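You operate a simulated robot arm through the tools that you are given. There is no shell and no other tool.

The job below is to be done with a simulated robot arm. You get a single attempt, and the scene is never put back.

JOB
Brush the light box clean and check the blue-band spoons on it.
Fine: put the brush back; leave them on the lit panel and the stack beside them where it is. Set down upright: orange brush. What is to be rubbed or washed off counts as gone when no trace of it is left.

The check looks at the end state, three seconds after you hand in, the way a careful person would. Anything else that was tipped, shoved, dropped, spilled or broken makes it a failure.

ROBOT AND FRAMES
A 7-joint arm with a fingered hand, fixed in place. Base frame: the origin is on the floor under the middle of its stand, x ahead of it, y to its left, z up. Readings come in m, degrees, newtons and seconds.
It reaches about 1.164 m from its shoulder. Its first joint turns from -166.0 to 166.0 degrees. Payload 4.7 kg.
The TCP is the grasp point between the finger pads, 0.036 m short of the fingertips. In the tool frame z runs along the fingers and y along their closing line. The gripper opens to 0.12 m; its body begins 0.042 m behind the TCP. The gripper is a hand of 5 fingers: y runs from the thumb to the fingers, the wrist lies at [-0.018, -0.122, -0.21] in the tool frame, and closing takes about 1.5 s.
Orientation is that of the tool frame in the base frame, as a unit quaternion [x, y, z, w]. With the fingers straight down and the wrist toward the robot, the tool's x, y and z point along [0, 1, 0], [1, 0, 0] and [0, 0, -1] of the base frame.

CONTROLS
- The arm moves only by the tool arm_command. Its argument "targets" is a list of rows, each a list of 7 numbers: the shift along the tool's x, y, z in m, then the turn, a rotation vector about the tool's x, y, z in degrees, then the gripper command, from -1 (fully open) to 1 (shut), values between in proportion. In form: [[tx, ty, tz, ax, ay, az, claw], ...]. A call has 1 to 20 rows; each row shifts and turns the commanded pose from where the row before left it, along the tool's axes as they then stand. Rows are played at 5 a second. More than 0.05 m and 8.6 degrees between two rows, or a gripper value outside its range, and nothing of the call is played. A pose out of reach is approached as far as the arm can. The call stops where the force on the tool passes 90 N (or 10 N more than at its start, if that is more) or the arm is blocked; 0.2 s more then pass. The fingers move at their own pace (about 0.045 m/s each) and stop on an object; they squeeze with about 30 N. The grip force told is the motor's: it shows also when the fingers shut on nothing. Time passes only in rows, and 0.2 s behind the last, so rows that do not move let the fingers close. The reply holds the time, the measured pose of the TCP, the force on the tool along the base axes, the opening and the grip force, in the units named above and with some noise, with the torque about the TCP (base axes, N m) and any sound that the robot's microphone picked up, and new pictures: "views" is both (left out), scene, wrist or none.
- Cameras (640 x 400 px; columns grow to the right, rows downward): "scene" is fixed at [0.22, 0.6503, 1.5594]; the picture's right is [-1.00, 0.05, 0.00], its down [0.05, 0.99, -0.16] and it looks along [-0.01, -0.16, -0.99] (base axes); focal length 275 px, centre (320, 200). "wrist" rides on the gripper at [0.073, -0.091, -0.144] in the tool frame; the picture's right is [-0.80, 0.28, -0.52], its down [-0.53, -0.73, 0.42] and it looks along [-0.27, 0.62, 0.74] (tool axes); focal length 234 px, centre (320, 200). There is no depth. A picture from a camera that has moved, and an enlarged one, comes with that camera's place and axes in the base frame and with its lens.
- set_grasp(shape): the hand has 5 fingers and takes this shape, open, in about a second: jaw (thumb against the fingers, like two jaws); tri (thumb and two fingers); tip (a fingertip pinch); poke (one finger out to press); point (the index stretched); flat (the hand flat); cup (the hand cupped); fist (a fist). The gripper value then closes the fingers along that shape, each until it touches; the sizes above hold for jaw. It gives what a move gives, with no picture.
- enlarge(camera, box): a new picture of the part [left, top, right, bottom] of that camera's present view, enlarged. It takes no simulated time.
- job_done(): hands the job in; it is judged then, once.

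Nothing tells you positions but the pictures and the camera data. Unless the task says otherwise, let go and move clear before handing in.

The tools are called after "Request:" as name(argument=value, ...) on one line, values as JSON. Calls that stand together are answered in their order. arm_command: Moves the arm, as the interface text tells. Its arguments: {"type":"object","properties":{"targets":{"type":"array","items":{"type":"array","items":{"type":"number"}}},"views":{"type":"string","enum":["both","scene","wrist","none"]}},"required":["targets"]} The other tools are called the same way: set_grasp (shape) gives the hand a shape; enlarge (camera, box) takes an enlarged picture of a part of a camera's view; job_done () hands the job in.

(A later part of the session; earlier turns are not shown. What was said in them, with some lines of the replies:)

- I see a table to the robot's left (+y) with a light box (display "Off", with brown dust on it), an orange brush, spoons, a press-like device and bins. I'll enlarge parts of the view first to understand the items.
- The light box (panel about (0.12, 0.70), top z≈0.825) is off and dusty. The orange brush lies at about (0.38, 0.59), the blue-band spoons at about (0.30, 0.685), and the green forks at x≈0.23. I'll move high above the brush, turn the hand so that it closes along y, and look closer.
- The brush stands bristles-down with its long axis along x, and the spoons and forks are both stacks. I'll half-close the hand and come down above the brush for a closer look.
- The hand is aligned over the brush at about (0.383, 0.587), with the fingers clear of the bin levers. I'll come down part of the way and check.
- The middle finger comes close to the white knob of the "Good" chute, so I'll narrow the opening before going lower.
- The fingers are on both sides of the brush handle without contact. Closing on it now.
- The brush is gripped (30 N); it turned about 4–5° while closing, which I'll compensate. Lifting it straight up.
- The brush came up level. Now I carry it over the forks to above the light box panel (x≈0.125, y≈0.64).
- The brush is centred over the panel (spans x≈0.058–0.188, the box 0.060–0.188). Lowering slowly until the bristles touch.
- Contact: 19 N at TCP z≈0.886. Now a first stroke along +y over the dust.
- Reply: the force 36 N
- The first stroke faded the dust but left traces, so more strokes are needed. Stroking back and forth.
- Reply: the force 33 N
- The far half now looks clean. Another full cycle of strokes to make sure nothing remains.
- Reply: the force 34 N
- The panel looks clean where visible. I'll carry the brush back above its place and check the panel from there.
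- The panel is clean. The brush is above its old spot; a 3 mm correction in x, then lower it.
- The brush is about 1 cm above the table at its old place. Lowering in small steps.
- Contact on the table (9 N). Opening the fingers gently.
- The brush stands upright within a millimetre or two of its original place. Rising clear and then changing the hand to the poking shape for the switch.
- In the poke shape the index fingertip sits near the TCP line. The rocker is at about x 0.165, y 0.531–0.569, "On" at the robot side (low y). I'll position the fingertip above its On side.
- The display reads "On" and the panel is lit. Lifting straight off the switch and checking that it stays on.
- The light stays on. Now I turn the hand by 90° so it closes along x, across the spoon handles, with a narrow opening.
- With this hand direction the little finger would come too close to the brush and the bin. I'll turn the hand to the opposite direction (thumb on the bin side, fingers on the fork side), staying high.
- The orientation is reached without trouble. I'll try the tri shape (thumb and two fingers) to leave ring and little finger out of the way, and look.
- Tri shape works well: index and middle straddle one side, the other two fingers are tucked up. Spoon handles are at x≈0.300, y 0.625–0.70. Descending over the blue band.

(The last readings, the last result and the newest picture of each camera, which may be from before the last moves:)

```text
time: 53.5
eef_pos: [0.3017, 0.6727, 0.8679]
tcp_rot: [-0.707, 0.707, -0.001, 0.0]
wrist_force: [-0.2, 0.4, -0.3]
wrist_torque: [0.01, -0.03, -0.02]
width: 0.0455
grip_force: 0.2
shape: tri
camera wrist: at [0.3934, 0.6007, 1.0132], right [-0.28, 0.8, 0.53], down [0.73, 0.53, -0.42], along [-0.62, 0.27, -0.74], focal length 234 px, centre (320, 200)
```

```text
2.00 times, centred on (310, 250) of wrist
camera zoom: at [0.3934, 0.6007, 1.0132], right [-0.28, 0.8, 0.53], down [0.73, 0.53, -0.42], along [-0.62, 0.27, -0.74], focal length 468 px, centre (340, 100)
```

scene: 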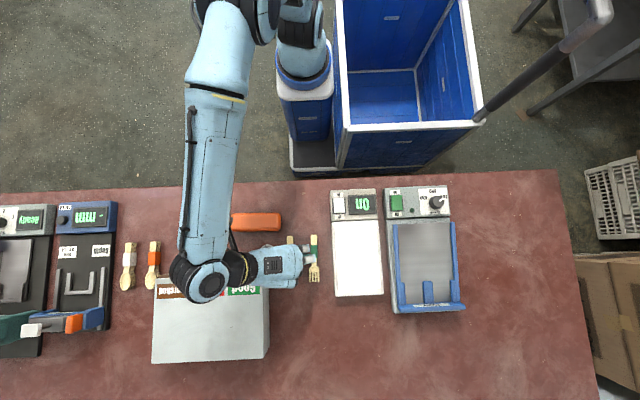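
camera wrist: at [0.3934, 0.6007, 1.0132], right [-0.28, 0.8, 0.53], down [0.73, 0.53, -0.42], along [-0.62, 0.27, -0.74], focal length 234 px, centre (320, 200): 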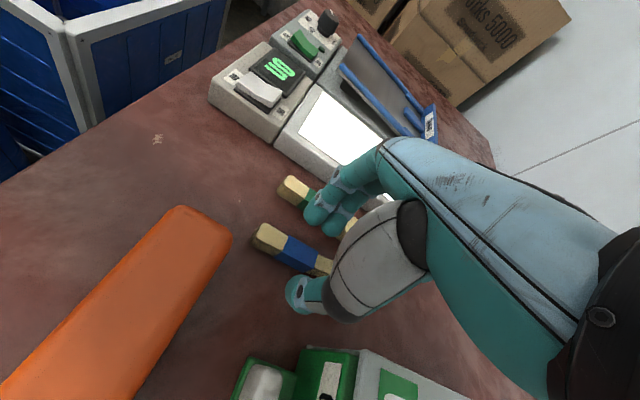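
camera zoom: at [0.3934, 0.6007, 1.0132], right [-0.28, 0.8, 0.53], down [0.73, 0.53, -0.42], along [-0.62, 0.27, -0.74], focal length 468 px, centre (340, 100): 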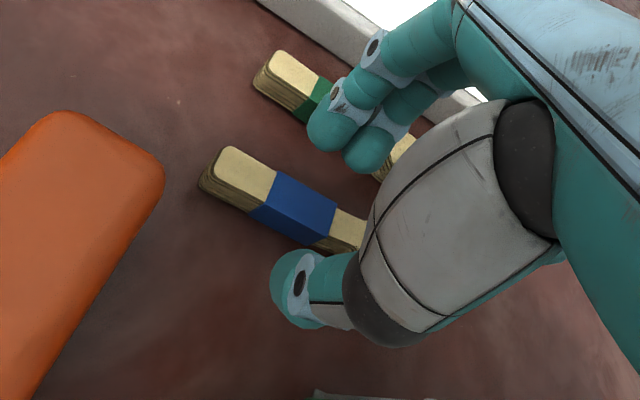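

Thumb and fingers straddle the spoons evenly (within ~3 mm) and clear the forks. Lowering further in small steps.

Request:
arm_command(targets=[[0, 0.002, 0.012, 0, 0, 0, 0.25], [0, 0, 0.01, 0, 0, 0, 0.25], [0, 0, 0, 0, 0, 0, 0.25]], views="none")

Request:
arm_command(targets=[[0, 0, 0.004, 0, 0, 0, 0.25], [0, 0, 0, 0, 0, 0, 0.25]], views="none")

Request:
enlarge(camera="wrist", box=[210, 150, 400, 330])

Request:
enlarge(camera="scene", box=[250, 210, 340, 290])

```text
time: 54.3
eef_pos: [0.2998, 0.6722, 0.8474]
tcp_rot: [-0.706, 0.708, 0.001, 0.0]
wrist_force: [0.0, -0.7, 0.2]
wrist_torque: [-0.03, -0.03, -0.01]
width: 0.0454
grip_force: 0.0
shape: tri
```

```text
time: 54.9
eef_pos: [0.2988, 0.6709, 0.843]
tcp_rot: [-0.707, 0.708, 0.001, 0.0]
wrist_force: [1.0, 0.1, -0.1]
wrist_torque: [0.0, -0.02, 0.0]
width: 0.0452
grip_force: 0.1
shape: tri
```

```text
2.22 times, centred on (305, 240) of wrist
camera zoom: at [0.3914, 0.5992, 0.9873], right [-0.28, 0.8, 0.53], down [0.73, 0.53, -0.42], along [-0.62, 0.27, -0.74], focal length 520 px, centre (353, 111)
```

zoom: 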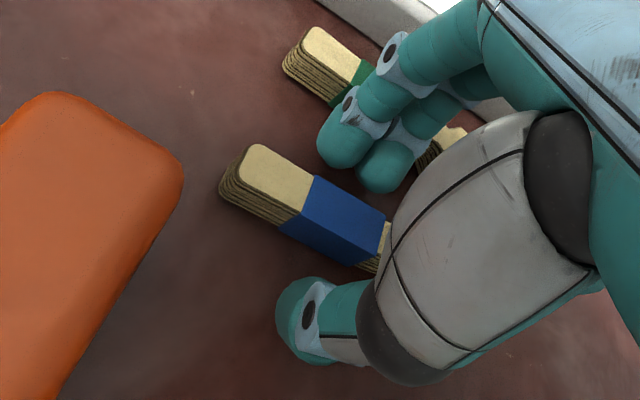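

```text
5.00 times, centred on (295, 250) of scene
camera zoom: at [0.22, 0.6503, 1.5594], right [-1.0, 0.05, 0.0], down [0.05, 0.99, -0.16], along [-0.01, -0.16, -0.99], focal length 1373 px, centre (445, -50)
```

zoom: 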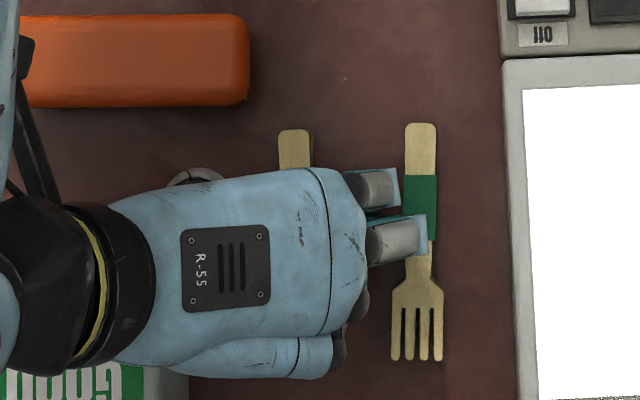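

Request:
arm_command(targets=[[0, 0, 0.004, 0, 0, 0, 0.25], [0, 0, 0, 0, 0, 0, 0.25]], views="none")

Request:
arm_command(targets=[[0, 0, 0.003, 0, 0, 0, 0.25], [0, 0, 0, 0, 0, 0, 0.25]], views="none")

Request:
enlarge(camera="wrist", box=[210, 150, 400, 330])

```text
time: 55.5
eef_pos: [0.2998, 0.6716, 0.8396]
tcp_rot: [-0.707, 0.707, 0.001, 0.0]
wrist_force: [0.7, 0.0, 0.0]
wrist_torque: [0.01, 0.0, 0.01]
width: 0.0455
grip_force: 0.1
shape: tri
```

```text
time: 56.1
eef_pos: [0.2984, 0.6725, 0.8369]
tcp_rot: [-0.707, 0.707, 0.0, 0.001]
wrist_force: [0.3, -0.6, 6.1]
wrist_torque: [-0.05, -0.23, -0.01]
width: 0.0453
grip_force: 0.1
shape: tri
```

```text
2.22 times, centred on (305, 240) of wrist
camera zoom: at [0.3908, 0.5992, 0.981], right [-0.28, 0.8, 0.53], down [0.73, 0.53, -0.42], along [-0.62, 0.27, -0.74], focal length 520 px, centre (353, 111)
```

zoom: 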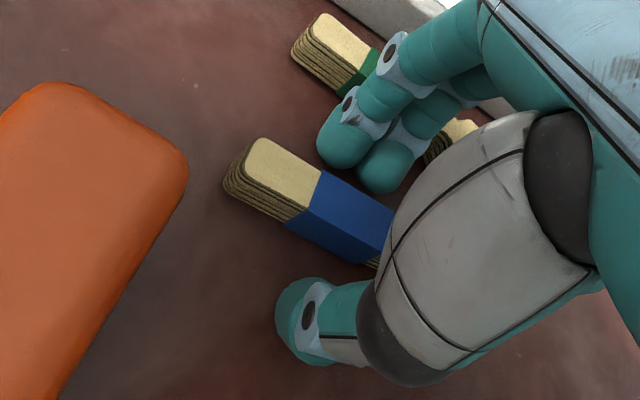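

The thumb tip touches the table (6 N at the thumb side). I'll raise 2.5 mm and close gently in stages.

Request:
arm_command(targets=[[0, 0, -0.0025, 0, 0, 0, 0.25], [0, 0, 0, 0, 0, 0, 0.4], [0, 0, 0, 0, 0, 0, 0.5], [0, 0, 0, 0, 0, 0, 0.55]], views="none")

Request:
enlarge(camera="wrist", box=[210, 150, 400, 330])

```text
time: 57.1
eef_pos: [0.3001, 0.6726, 0.8398]
tcp_rot: [-0.707, 0.708, 0.0, 0.0]
wrist_force: [-0.1, -0.8, 0.6]
wrist_torque: [-0.02, -0.01, -0.04]
width: 0.0271
grip_force: 0.0
shape: tri
```

```text
2.22 times, centred on (305, 240) of wrist
camera zoom: at [0.391, 0.5996, 0.9831], right [-0.28, 0.8, 0.53], down [0.73, 0.53, -0.42], along [-0.62, 0.27, -0.74], focal length 520 px, centre (353, 111)
```

zoom: 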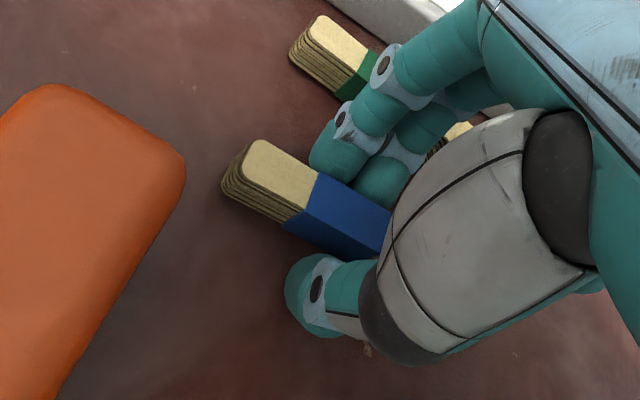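

Request:
arm_command(targets=[[0, 0.002, 0, 0, 0, 0, 0.55], [0, 0, 0, 0, 0, 0, 0.65], [0, 0, 0, 0, 0, 0, 0.75], [0, 0, 0, 0, 0, 0, 1], [0, 0, 0, 0, 0, 0, 1], [0, 0, 0, 0, 0, 0, 1], [0, 0, 0, 0, 0, 0, 1]], views="none")

Request:
enlarge(camera="wrist", box=[210, 150, 400, 330])

Request:
enlarge(camera="scene", box=[250, 210, 340, 290])

```text
time: 58.7
eef_pos: [0.2982, 0.6725, 0.8391]
tcp_rot: [-0.706, 0.708, 0.001, 0.0]
wrist_force: [0.5, 0.0, -0.2]
wrist_torque: [0.0, 0.0, -0.02]
width: 0.0108
grip_force: 30.3
shape: tri
```

```text
2.22 times, centred on (305, 240) of wrist
camera zoom: at [0.3898, 0.5996, 0.9832], right [-0.28, 0.8, 0.53], down [0.73, 0.53, -0.42], along [-0.62, 0.27, -0.74], focal length 520 px, centre (353, 111)
```

zoom: 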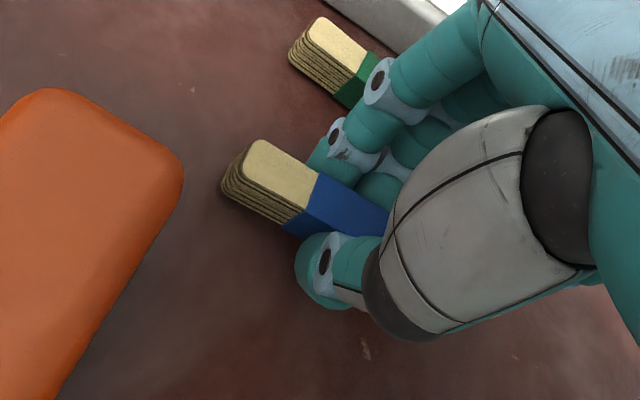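

```text
5.00 times, centred on (295, 250) of scene
camera zoom: at [0.22, 0.6503, 1.5594], right [-1.0, 0.05, 0.0], down [0.05, 0.99, -0.16], along [-0.01, -0.16, -0.99], focal length 1373 px, centre (445, -50)
```

zoom: 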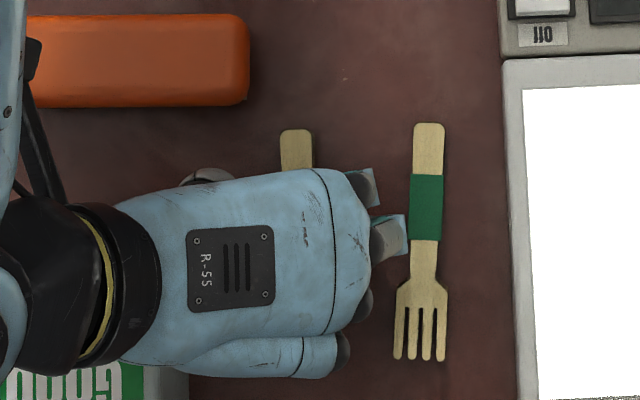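

The spoons are gripped (30 N). I notice the fork stack's handle end was nudged about 4 mm by the outer finger side; I'll check and correct that later. Lifting the spoons straight up first.

Request:
arm_command(targets=[[0, 0, -0.005, 0, 0, 0, 1], [0, 0, -0.01, 0, 0, 0, 1], [0, 0, -0.02, 0, 0, 0, 1], [0, 0, -0.03, 0, 0, 0, 1], [0, 0, 0, 0, 0, 0, 1]], views="both")

Request:
enlarge(camera="wrist", box=[210, 150, 400, 330])

Request:
enlarge(camera="scene", box=[250, 210, 340, 290])

```text
time: 59.9
eef_pos: [0.2976, 0.6728, 0.9044]
tcp_rot: [-0.707, 0.708, 0.0, 0.0]
wrist_force: [0.6, -0.1, -1.0]
wrist_torque: [0.03, -0.04, 0.0]
width: 0.0105
grip_force: 30.2
shape: tri
camera wrist: at [0.3901, 0.6, 1.048], right [-0.28, 0.8, 0.53], down [0.73, 0.53, -0.42], along [-0.62, 0.27, -0.74], focal length 234 px, centre (320, 200)
```

scene: 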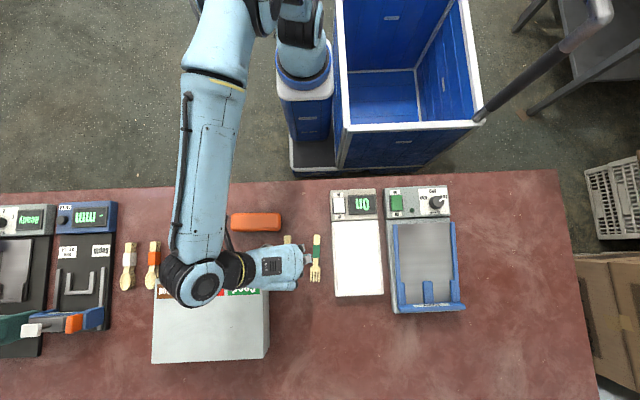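
wrist: 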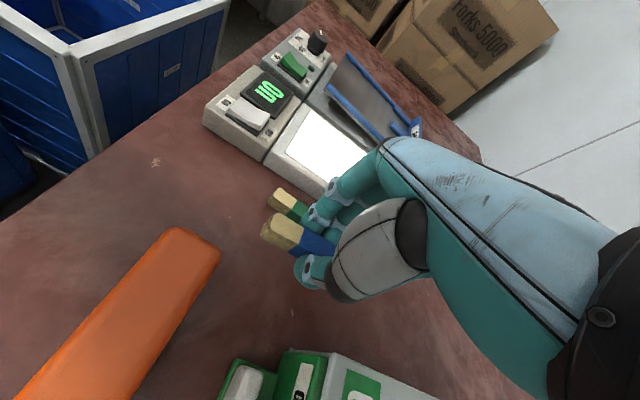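

```text
2.22 times, centred on (305, 240) of wrist
camera zoom: at [0.3901, 0.6, 1.048], right [-0.28, 0.8, 0.53], down [0.73, 0.53, -0.42], along [-0.62, 0.27, -0.74], focal length 520 px, centre (353, 111)
```

zoom: 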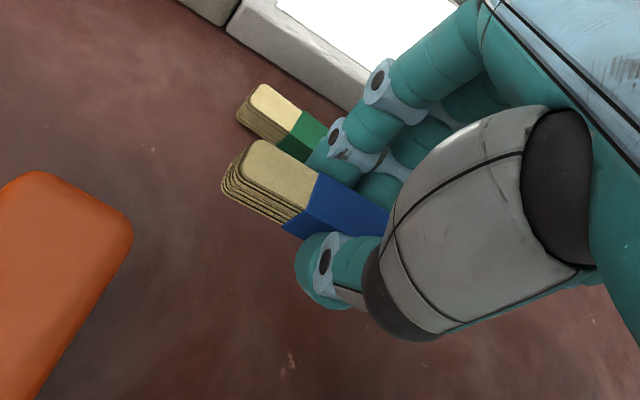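

```text
5.00 times, centred on (295, 250) of scene
camera zoom: at [0.22, 0.6503, 1.5594], right [-1.0, 0.05, 0.0], down [0.05, 0.99, -0.16], along [-0.01, -0.16, -0.99], focal length 1373 px, centre (445, -50)
```

zoom: 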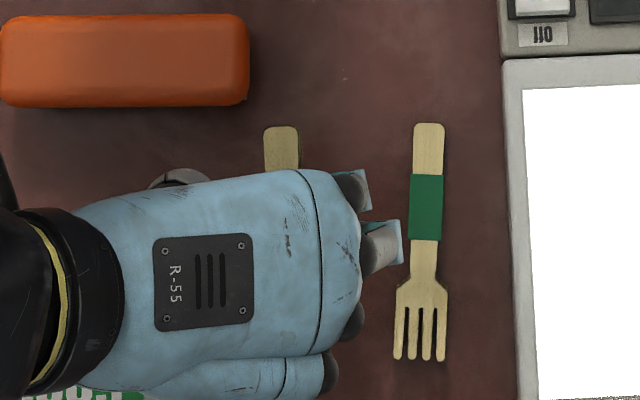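

The spoons are held level. Carrying them over the forks to above the panel centre (x≈0.1245, y≈0.687).

Request:
arm_command(targets=[[0, 0, -0.02, 0, 0, 0, 1], [0, 0.035, 0, 0, 0, 0, 1], [0, 0.035, 0, 0, 0, 0, 1], [0, 0.035, 0, 0, 0, 0, 1], [0, 0.035, 0, 0, 0, 0, 1], [0, 0.0335, 0, 0, 0, 0, 1], [0, 0, 0.015, 0, 0, 0, 1], [0, 0, 0.01, 0, 0, 0, 1], [0, 0, 0, 0, 0, 0, 1]], views="both")

Request:
enlarge(camera="wrist", box=[190, 130, 430, 350])

Request:
enlarge(camera="scene", box=[280, 200, 400, 300])

```text
time: 61.9
eef_pos: [0.1255, 0.6721, 0.9005]
tcp_rot: [-0.706, 0.708, 0.0, 0.001]
wrist_force: [0.3, 0.7, 0.8]
wrist_torque: [-0.03, 0.03, -0.01]
width: 0.0103
grip_force: 30.2
shape: tri
camera wrist: at [0.2165, 0.5996, 1.044], right [-0.28, 0.8, 0.53], down [0.73, 0.53, -0.42], along [-0.62, 0.27, -0.74], focal length 234 px, centre (320, 200)
```

scene: 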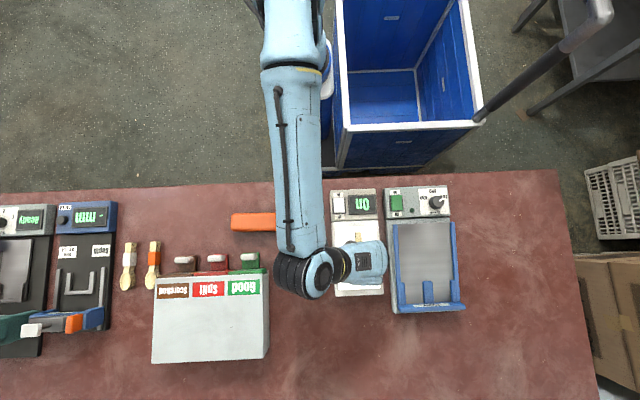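
wrist: 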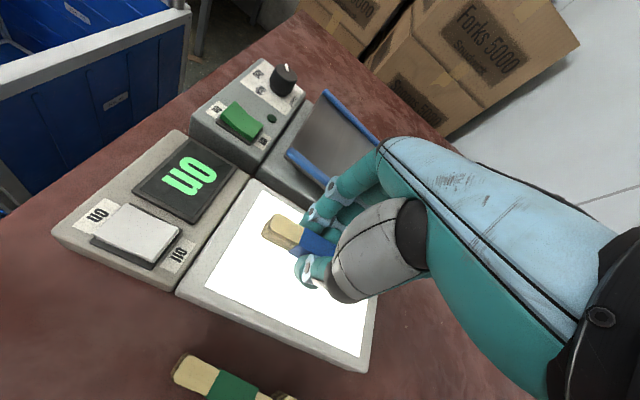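

```text
1.82 times, centred on (310, 240) of wrist
camera zoom: at [0.2165, 0.5996, 1.044], right [-0.28, 0.8, 0.53], down [0.73, 0.53, -0.42], along [-0.62, 0.27, -0.74], focal length 426 px, centre (338, 127)
```

zoom: 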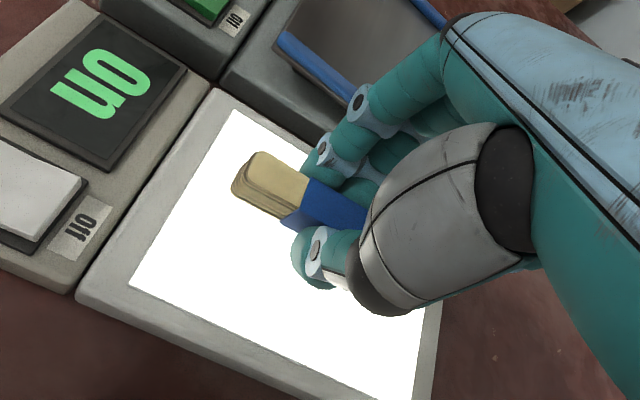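

```text
4.00 times, centred on (340, 250) of scene
camera zoom: at [0.22, 0.6503, 1.5594], right [-1.0, 0.05, 0.0], down [0.05, 0.99, -0.16], along [-0.01, -0.16, -0.99], focal length 1098 px, centre (240, 0)
```

zoom: 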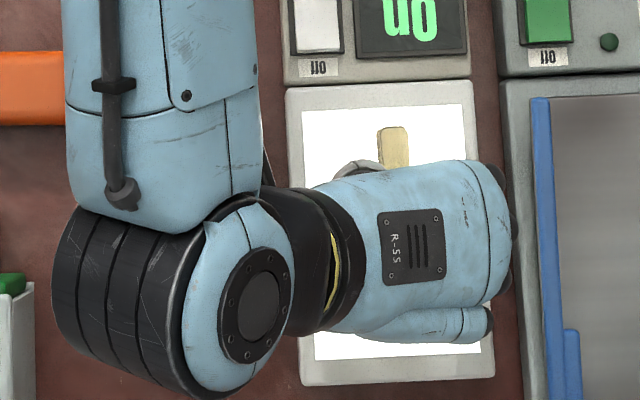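

Spoons are over the lit panel. Shifting 8 mm away from the shaker for finger room, then lowering.

Request:
arm_command(targets=[[0, -0.008, 0, 0, 0, 0, 1], [0, 0, 0.01, 0, 0, 0, 1], [0, 0, 0.01, 0, 0, 0, 1], [0, 0, 0, 0, 0, 0, 1]], views="none")

Request:
arm_command(targets=[[0, 0, 0.003, 0, 0, 0, 1], [0, 0, 0, 0, 0, 0, 1]], views="none")

Request:
enlarge(camera="wrist", box=[190, 130, 430, 350])

```text
time: 62.9
eef_pos: [0.1314, 0.6722, 0.879]
tcp_rot: [-0.707, 0.708, 0.0, 0.0]
wrist_force: [0.4, 0.9, 0.2]
wrist_torque: [0.0, -0.01, 0.0]
width: 0.0104
grip_force: 30.2
shape: tri
```

```text
time: 63.5
eef_pos: [0.1314, 0.6727, 0.8754]
tcp_rot: [-0.706, 0.708, 0.0, 0.001]
wrist_force: [-1.1, -0.2, -0.4]
wrist_torque: [0.0, -0.02, 0.0]
width: 0.0106
grip_force: 29.9
shape: tri
```

```text
1.82 times, centred on (310, 240) of wrist
camera zoom: at [0.2241, 0.5995, 1.0198], right [-0.28, 0.8, 0.53], down [0.73, 0.53, -0.42], along [-0.62, 0.27, -0.74], focal length 426 px, centre (338, 127)
```

zoom: 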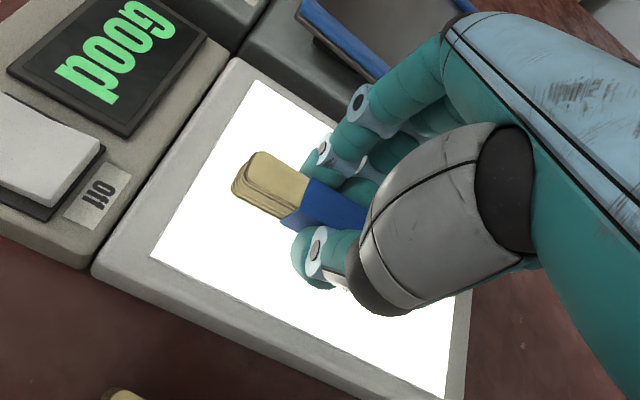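

The display now shows "Good" — the spoons pass, so they stay on the lit panel. Lowering the last millimetres to contact.

Request:
arm_command(targets=[[0, 0, 0.002, 0, 0, 0, 1], [0, 0, 0, 0, 0, 0, 1]], views="none")

```text
time: 64.1
eef_pos: [0.1325, 0.6729, 0.8739]
tcp_rot: [-0.707, 0.707, 0.001, 0.0]
wrist_force: [1.0, 0.1, -0.6]
wrist_torque: [-0.01, -0.02, -0.02]
width: 0.0105
grip_force: 29.7
shape: tri
```

Request:
arm_command(targets=[[0, 0, 0.0015, 0, 0, 0, 1], [0, 0, 0, 0, 0, 0, 1]], views="none")

```text
time: 64.7
eef_pos: [0.1325, 0.6723, 0.8737]
tcp_rot: [-0.706, 0.708, 0.0, 0.0]
wrist_force: [0.7, -1.8, 8.5]
wrist_torque: [-0.08, 0.03, 0.08]
width: 0.0106
grip_force: 30.3
shape: tri
```

Contact (8.5 N). Releasing gently.

Request:
arm_command(targets=[[0, 0, 0, 0, 0, 0, 0.75], [0, 0, 0, 0, 0, 0, 0.7], [0, 0, 0, 0, 0, 0, 0.6], [0, 0, 0, 0, 0, 0, 0.5], [0, 0, 0, 0, 0, 0, 0.45], [0, 0, 0, 0, 0, 0, 0.45]], views="none")

Request:
enlarge(camera="wrist", box=[190, 130, 430, 350])

Request:
enlarge(camera="scene", box=[280, 200, 400, 300])

```text
time: 66.1
eef_pos: [0.1316, 0.6735, 0.8732]
tcp_rot: [-0.707, 0.707, 0.0, 0.001]
wrist_force: [-0.1, 0.4, 2.2]
wrist_torque: [0.04, -0.01, 0.0]
width: 0.0328
grip_force: 0.0
shape: tri
```

```text
1.82 times, centred on (310, 240) of wrist
camera zoom: at [0.224, 0.5998, 1.0164], right [-0.28, 0.8, 0.53], down [0.73, 0.53, -0.42], along [-0.62, 0.27, -0.74], focal length 426 px, centre (338, 127)
```

zoom: 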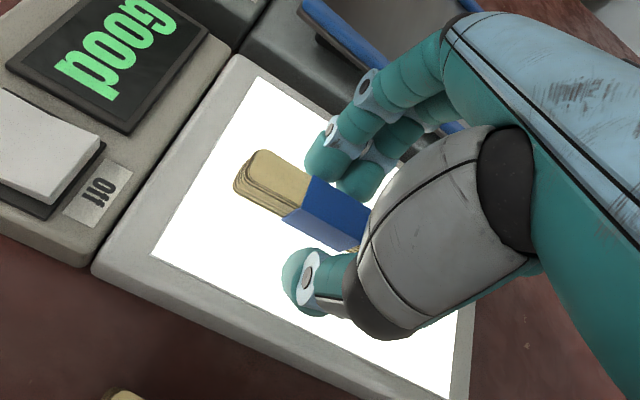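

```text
4.00 times, centred on (340, 250) of scene
camera zoom: at [0.22, 0.6503, 1.5594], right [-1.0, 0.05, 0.0], down [0.05, 0.99, -0.16], along [-0.01, -0.16, -0.99], focal length 1098 px, centre (240, 0)
```

zoom: 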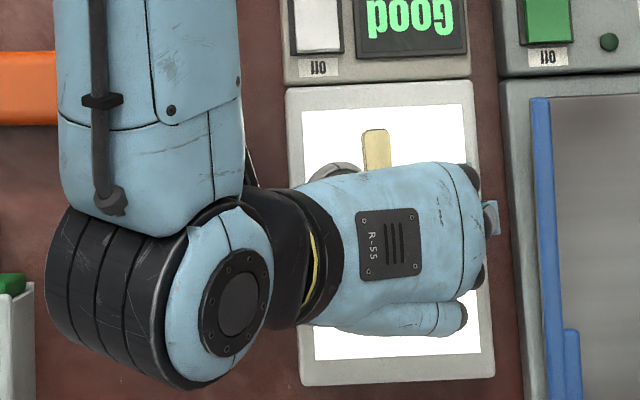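

The spoons rest flat on the lit panel. Rising straight up and moving aside to inspect everything.

Request:
arm_command(targets=[[0, 0, -0.01, 0, 0, 0, 0.45], [0, 0, -0.02, 0, 0, 0, 0.45], [0, 0, -0.03, 0, 0, 0, 0.45], [0, 0, -0.04, 0, 0, 0, 0.45], [0, 0, -0.04, 0, 0, 0, 0.45], [0.04, 0, 0, 0, 0, 0, 0.45], [0.04, 0, 0, 0, 0, 0, 0.45], [0.04, 0, 0, 0, 0, 0, 0.45], [0.04, 0, 0, 0, 0, 0, 0.45], [0.04, 0, 0, 0, 0, 0, 0.45], [0.04, 0, 0, 0, 0, 0, 0.45], [0, 0, 0, 0, 0, 0, 0.45]], views="both")

Request:
enlarge(camera="scene", box=[200, 170, 400, 310])

Request:
enlarge(camera="scene", box=[250, 210, 340, 290])

```text
time: 68.7
eef_pos: [0.133, 0.4316, 1.0132]
tcp_rot: [-0.706, 0.708, 0.0, 0.0]
wrist_force: [-0.3, -0.5, 0.6]
wrist_torque: [0.03, -0.01, -0.01]
width: 0.0328
grip_force: 0.0
shape: tri
camera wrist: at [0.2246, 0.3586, 1.1566], right [-0.28, 0.8, 0.53], down [0.73, 0.53, -0.42], along [-0.62, 0.27, -0.74], focal length 234 px, centre (320, 200)
```

scene: 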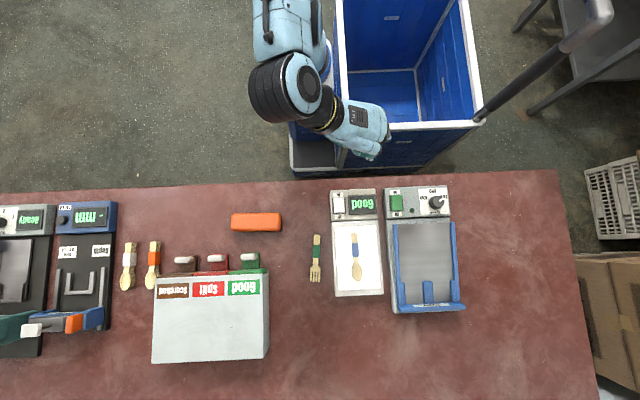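
wrist: 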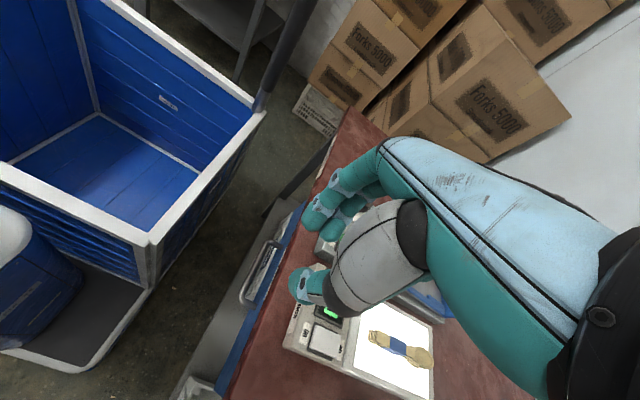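

```text
2.86 times, centred on (300, 240) of scene
camera zoom: at [0.22, 0.6503, 1.5594], right [-1.0, 0.05, 0.0], down [0.05, 0.99, -0.16], along [-0.01, -0.16, -0.99], focal length 784 px, centre (377, 86)
```

zoom: 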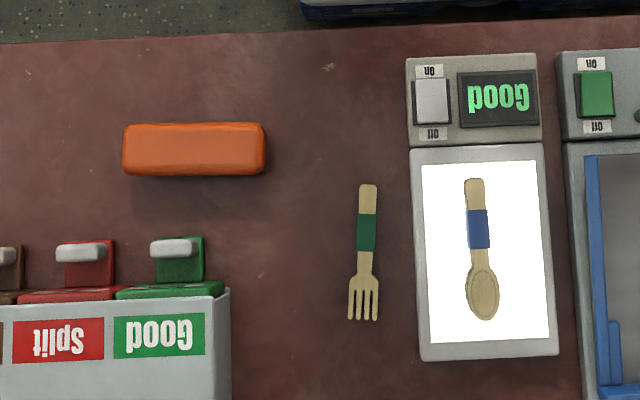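

```text
5.00 times, centred on (295, 250) of scene
camera zoom: at [0.22, 0.6503, 1.5594], right [-1.0, 0.05, 0.0], down [0.05, 0.99, -0.16], along [-0.01, -0.16, -0.99], focal length 1373 px, centre (445, -50)
```

zoom: 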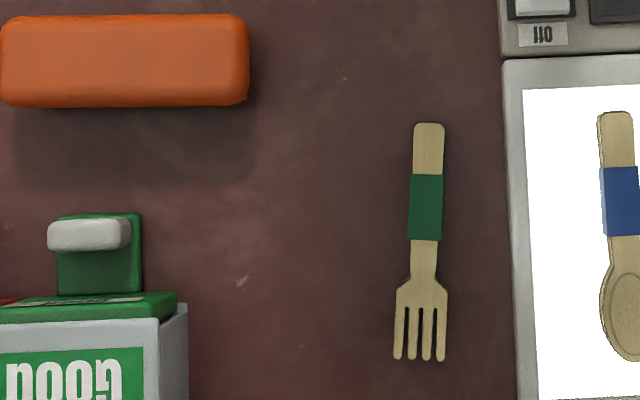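

Everything is in place: brush home and upright, panel clean and lit, display "Good". Only the fork stack's handle end was nudged about 5–8 mm toward the light box; I'll gently draw it back with one fingertip from above.

Request:
set_grasp(shape="poke")

Request:
arm_command(targets=[[-0.0445, -0.0204, 0, 0, 0, 0, -1], [-0.0445, -0.0204, 0, 0, 0, 0, -1], [-0.0445, -0.0204, 0, 0, 0, 0, -1], [-0.0445, -0.0204, 0, 0, 0, 0, -1], [-0.0445, -0.0204, 0, 0, 0, 0, -1], [0, 0, 0.04, 0, 0, 0, -1], [0, 0, 0.04, 0, 0, 0, -1], [0, 0, 0.03, 0, 0, 0, -1], [0, 0, 0, 0, 0, 0, -1]], views="both")

Request:
enlarge(camera="wrist", box=[190, 130, 430, 350])

Request:
enlarge(camera="scene", box=[250, 210, 340, 290])

```text
time: 69.6
eef_pos: [0.1326, 0.4321, 1.0104]
tcp_rot: [-0.706, 0.708, 0.0, 0.0]
wrist_force: [0.3, 0.1, 0.1]
wrist_torque: [0.01, 0.01, 0.01]
width: 0.0
grip_force: 0.0
shape: poke
```

```text
time: 71.6
eef_pos: [0.2355, 0.6534, 0.9031]
tcp_rot: [0.707, -0.707, 0.0, 0.0]
wrist_force: [-0.1, 0.5, 0.6]
wrist_torque: [-0.01, -0.04, -0.02]
width: 0.0
grip_force: 0.1
shape: poke
camera wrist: at [0.327, 0.5808, 1.0484], right [-0.28, 0.8, 0.53], down [0.73, 0.53, -0.42], along [-0.62, 0.27, -0.74], focal length 234 px, centre (320, 200)
```

scene: 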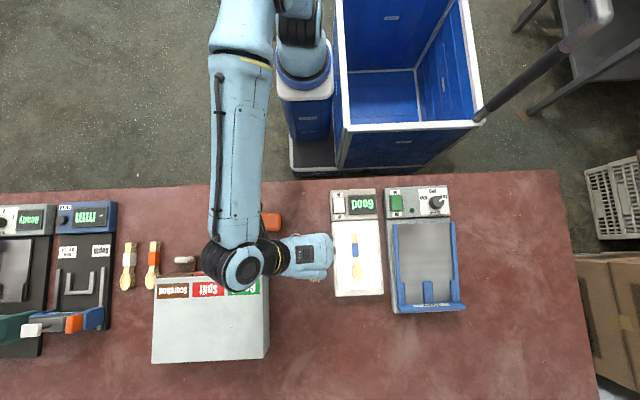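
wrist: 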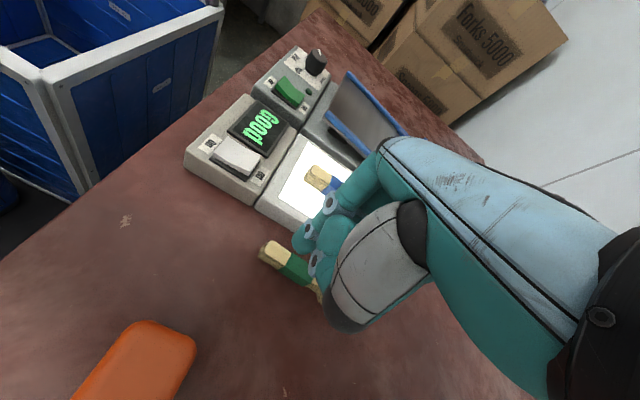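

```text
1.82 times, centred on (310, 240) of wrist
camera zoom: at [0.327, 0.5808, 1.0484], right [-0.28, 0.8, 0.53], down [0.73, 0.53, -0.42], along [-0.62, 0.27, -0.74], focal length 426 px, centre (338, 127)
```

zoom: 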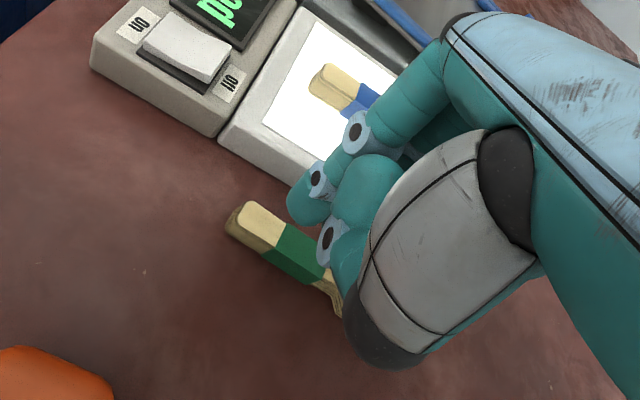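

```text
5.00 times, centred on (295, 250) of scene
camera zoom: at [0.22, 0.6503, 1.5594], right [-1.0, 0.05, 0.0], down [0.05, 0.99, -0.16], along [-0.01, -0.16, -0.99], focal length 1373 px, centre (445, -50)
```

zoom: 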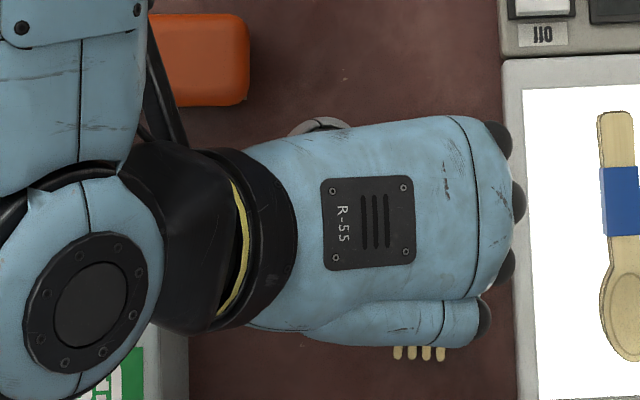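

Request:
arm_command(targets=[[0, 0, 0.025, 0, 0, 0, -1], [0, 0, 0.018, 0, 0, 0, -1], [0, 0, 0, 0, 0, 0, -1]], views="none")

Request:
enlarge(camera="wrist", box=[210, 150, 400, 330])

```text
time: 72.4
eef_pos: [0.2358, 0.6551, 0.8624]
tcp_rot: [-0.707, 0.707, 0.002, 0.002]
wrist_force: [0.4, 0.0, 11.9]
wrist_torque: [0.03, 0.01, 0.03]
width: 0.0
grip_force: 0.0
shape: poke
```

```text
2.22 times, centred on (305, 240) of wrist
camera zoom: at [0.3268, 0.5818, 1.006], right [-0.28, 0.8, 0.53], down [0.73, 0.53, -0.42], along [-0.62, 0.27, -0.74], focal length 520 px, centre (353, 111)
```

zoom: 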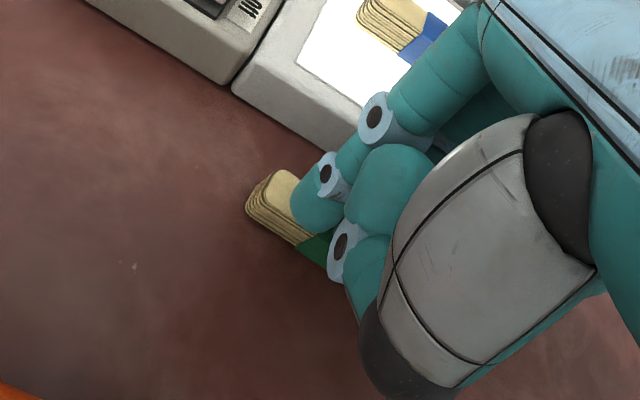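

Light contact on top of the fork handles (12 N). Easing off slightly and drawing 6 mm in +x.

Request:
arm_command(targets=[[0, 0, -0.0012, 0, 0, 0, -1], [0, -0.002, 0, 0, 0, 0, -1], [0, -0.002, 0, 0, 0, 0, -1], [0, -0.002, 0, 0, 0, 0, -1], [0, 0, 0, 0, 0, 0, -1]], views="none")

Request:
enlarge(camera="wrist", box=[210, 150, 400, 330])

Request:
enlarge(camera="scene", box=[250, 210, 340, 290])

```text
time: 73.6
eef_pos: [0.2408, 0.6547, 0.864]
tcp_rot: [-0.707, 0.708, 0.001, 0.001]
wrist_force: [-3.2, 0.4, 26.3]
wrist_torque: [-0.11, 0.26, -0.06]
width: 0.0
grip_force: 0.1
shape: poke
```

```text
2.22 times, centred on (305, 240) of wrist
camera zoom: at [0.3315, 0.5815, 1.0068], right [-0.28, 0.8, 0.53], down [0.73, 0.53, -0.42], along [-0.62, 0.27, -0.74], focal length 520 px, centre (353, 111)
```

zoom: 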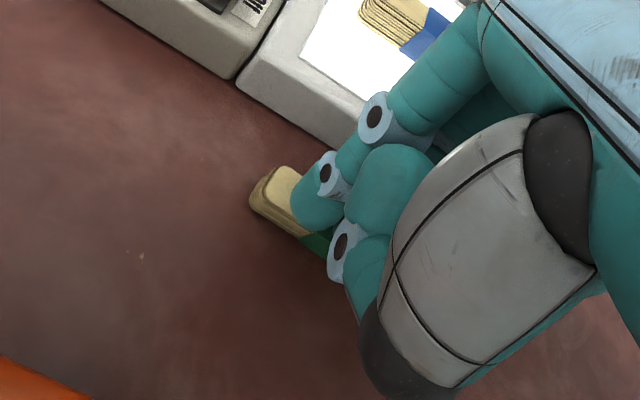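

```text
5.00 times, centred on (295, 250) of scene
camera zoom: at [0.22, 0.6503, 1.5594], right [-1.0, 0.05, 0.0], down [0.05, 0.99, -0.16], along [-0.01, -0.16, -0.99], focal length 1373 px, centre (445, -50)
```

zoom: 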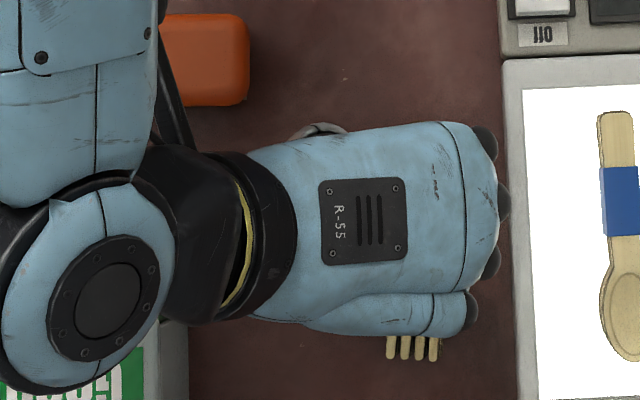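

The forks follow the finger. Lifting off to see where they are now.

Request:
arm_command(targets=[[0, 0, -0.01, 0, 0, 0, -1], [0, 0, -0.03, 0, 0, 0, -1], [0, 0, -0.04, 0, 0, 0, -1], [0.045, 0, 0, 0, 0, 0, -1], [0.045, 0, 0, 0, 0, 0, -1], [0.045, 0, 0, 0, 0, 0, -1], [0.045, 0, 0, 0, 0, 0, -1], [0, 0, 0, 0, 0, 0, -1]], views="scene")

Request:
enlarge(camera="scene", box=[250, 210, 340, 290])

Request:
enlarge(camera="scene", box=[200, 170, 400, 310])

```text
time: 75.4
eef_pos: [0.2407, 0.4711, 0.9407]
tcp_rot: [-0.706, 0.708, 0.0, 0.0]
wrist_force: [-0.2, -0.3, -0.4]
wrist_torque: [-0.01, 0.01, -0.01]
width: 0.0
grip_force: 0.1
shape: poke
```

scene: 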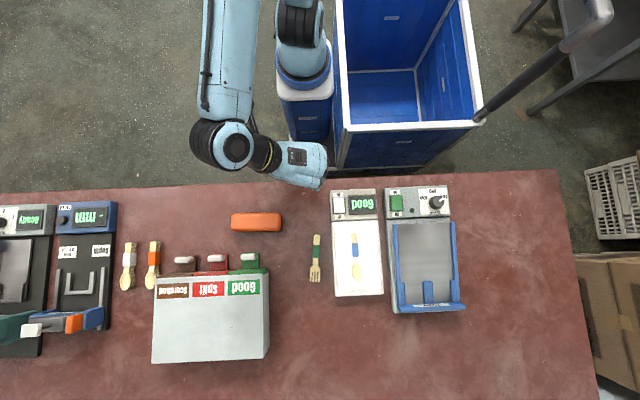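

```text
5.00 times, centred on (295, 250) of scene
camera zoom: at [0.22, 0.6503, 1.5594], right [-1.0, 0.05, 0.0], down [0.05, 0.99, -0.16], along [-0.01, -0.16, -0.99], focal length 1373 px, centre (445, -50)
```

zoom: 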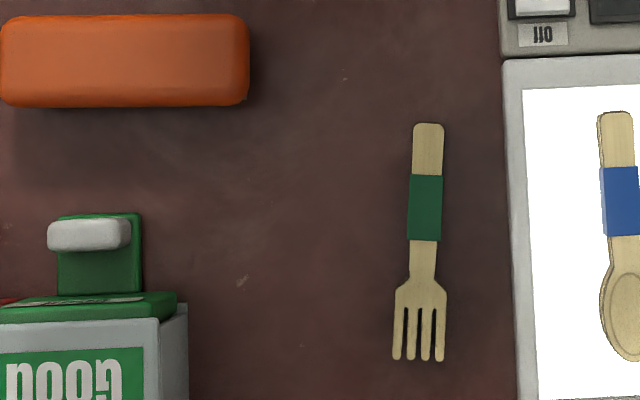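

```text
2.86 times, centred on (300, 240) of scene
camera zoom: at [0.22, 0.6503, 1.5594], right [-1.0, 0.05, 0.0], down [0.05, 0.99, -0.16], along [-0.01, -0.16, -0.99], focal length 784 px, centre (377, 86)
```

zoom: 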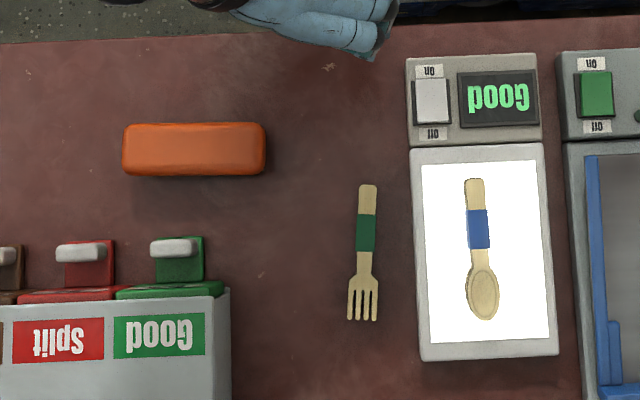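

The finger slid over the forks, so they are still about 5 mm off. I'll look at the pointing shape from a safe height to see whether a slim side push is possible.

Request:
set_grasp(shape="point")

Request:
arm_command(targets=[[0, 0, -0.03, 0, 0, 0, -1], [0, 0, -0.03, 0, 0, 0, -1], [0, 0, 0, 0, 0, 0, -1]], views="both")

Request:
enlarge(camera="wrist", box=[190, 130, 430, 350])

Request:
enlarge(camera="scene", box=[250, 110, 370, 210])

```text
time: 76.3
eef_pos: [0.2409, 0.4718, 0.941]
tcp_rot: [-0.707, 0.708, 0.0, 0.001]
wrist_force: [0.5, -0.1, 0.0]
wrist_torque: [-0.03, 0.0, 0.02]
width: 0.0
grip_force: 0.0
shape: point
```

```text
time: 77.1
eef_pos: [0.2425, 0.4745, 1.0016]
tcp_rot: [-0.706, 0.708, 0.0, 0.0]
wrist_force: [0.8, -0.2, 0.2]
wrist_torque: [0.05, -0.03, -0.02]
width: 0.0
grip_force: 0.1
shape: point
camera wrist: at [0.3341, 0.4014, 1.1462], right [-0.28, 0.8, 0.53], down [0.73, 0.53, -0.42], along [-0.62, 0.27, -0.74], focal length 234 px, centre (320, 200)
```

scene: 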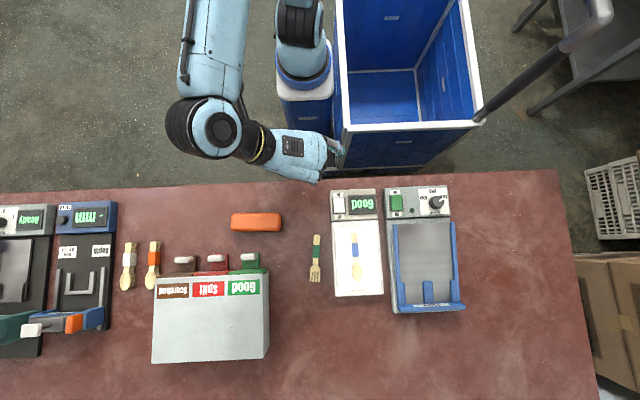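
wrist: 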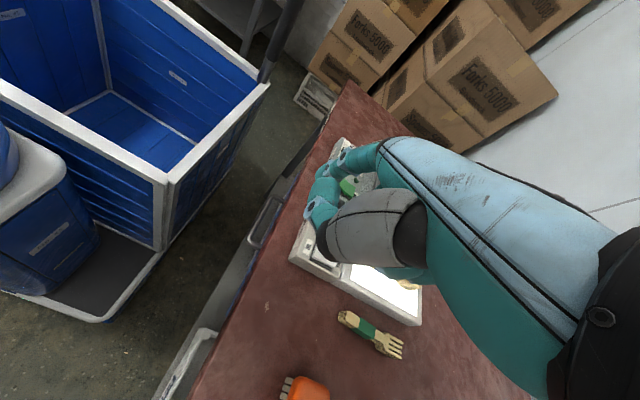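

```text
1.82 times, centred on (310, 240) of wrist
camera zoom: at [0.3341, 0.4014, 1.1462], right [-0.28, 0.8, 0.53], down [0.73, 0.53, -0.42], along [-0.62, 0.27, -0.74], focal length 426 px, centre (338, 127)
```

zoom: 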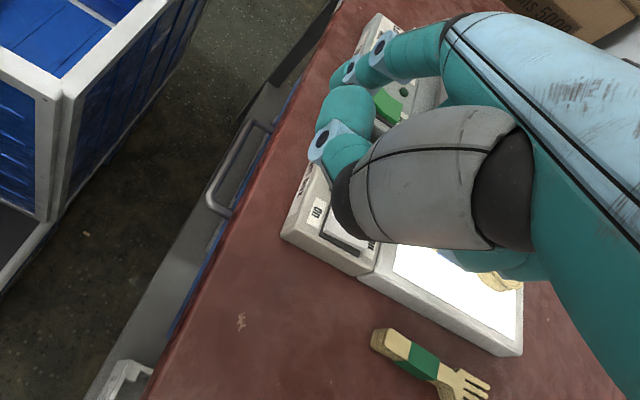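

```text
4.00 times, centred on (310, 160) of scene
camera zoom: at [0.22, 0.6503, 1.5594], right [-1.0, 0.05, 0.0], down [0.05, 0.99, -0.16], along [-0.01, -0.16, -0.99], focal length 1098 px, centre (360, 360)
```

zoom: 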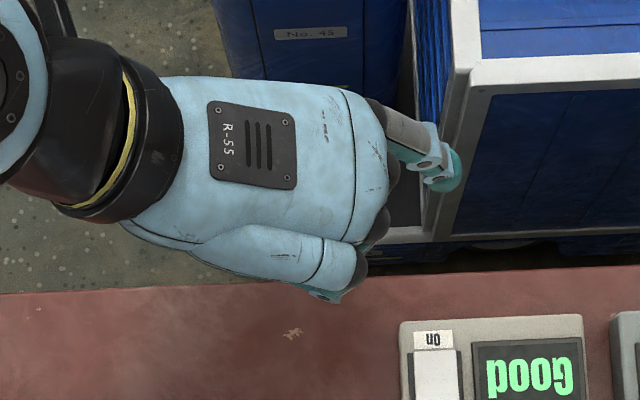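

The pointing shape sticks out sideways and would bring more risk than the ~5 mm offset is worth, so I leave the forks lying where they are. Final checks of the panel, the brush and the untouched items.

Request:
enlarge(camera="scene", box=[0, 190, 180, 350])

Request:
enlarge(camera="scene", box=[320, 180, 400, 310])

Request:
enlarge(camera="scene", box=[140, 200, 300, 370])

```text
2.50 times, centred on (90, 270) of scene
camera zoom: at [0.22, 0.6503, 1.5594], right [-1.0, 0.05, 0.0], down [0.05, 0.99, -0.16], along [-0.01, -0.16, -0.99], focal length 686 px, centre (895, 25)
```

zoom: 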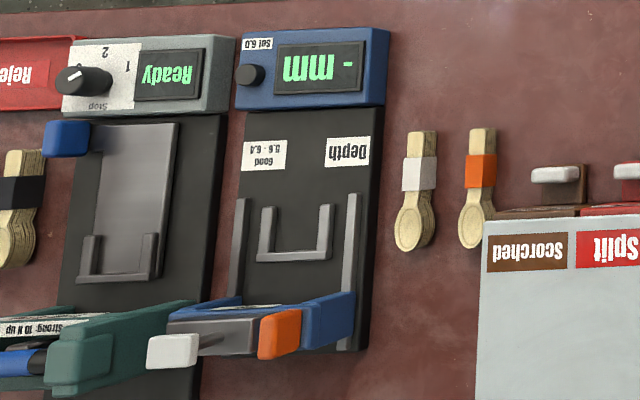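

```text
3.08 times, centred on (360, 245) of scene
camera zoom: at [0.22, 0.6503, 1.5594], right [-1.0, 0.05, 0.0], down [0.05, 0.99, -0.16], along [-0.01, -0.16, -0.99], focal length 845 px, centre (197, 62)
```

zoom: 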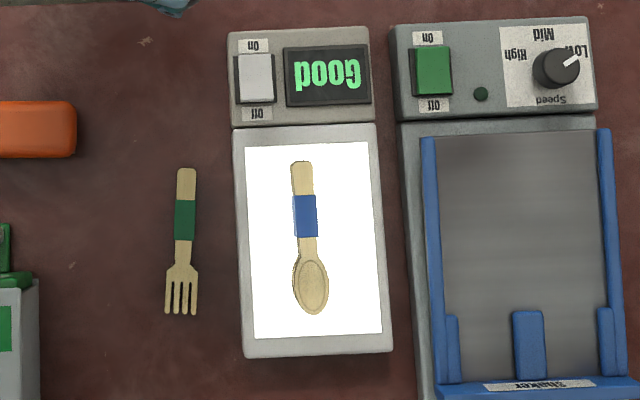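

```text
2.35 times, centred on (220, 285) of scene
camera zoom: at [0.22, 0.6503, 1.5594], right [-1.0, 0.05, 0.0], down [0.05, 0.99, -0.16], along [-0.01, -0.16, -0.99], focal length 646 px, centre (555, 0)
```

zoom: 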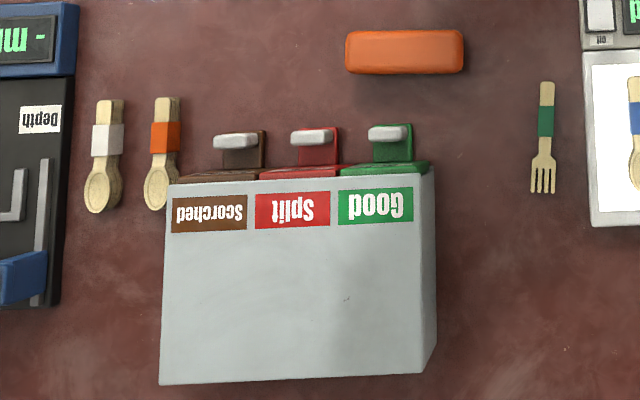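

The panel is clean and lit and the display reads "Good". The blue-band spoons lie on it, the brush stands upright at its place, and everything else is undisturbed, except that the fork stack has shifted by a few millimetres. The hand is empty and clear, so I'm handing in.

Request:
job_done()

```text
The job is handed in.
```

The light box is brushed clean and switched on. The blue-band spoons are lying on the lit panel, where the display reads "Good". The orange brush is back on its bristles, within about 3 mm of where it started.

**Fork stack nudged:** while I was reaching for the spoons, the back of a finger pushed the green-band fork stack beside them. Its handle end moved about 7–8 mm towards the light box, and the stack turned about 3°. I tried to draw it back with a fingertip, but the finger slid over it and it barely moved. I left it there rather than risk pushing it further.

Nothing else on the table looked disturbed in the final pictures, and the hand was empty and clear of everything when I handed in.
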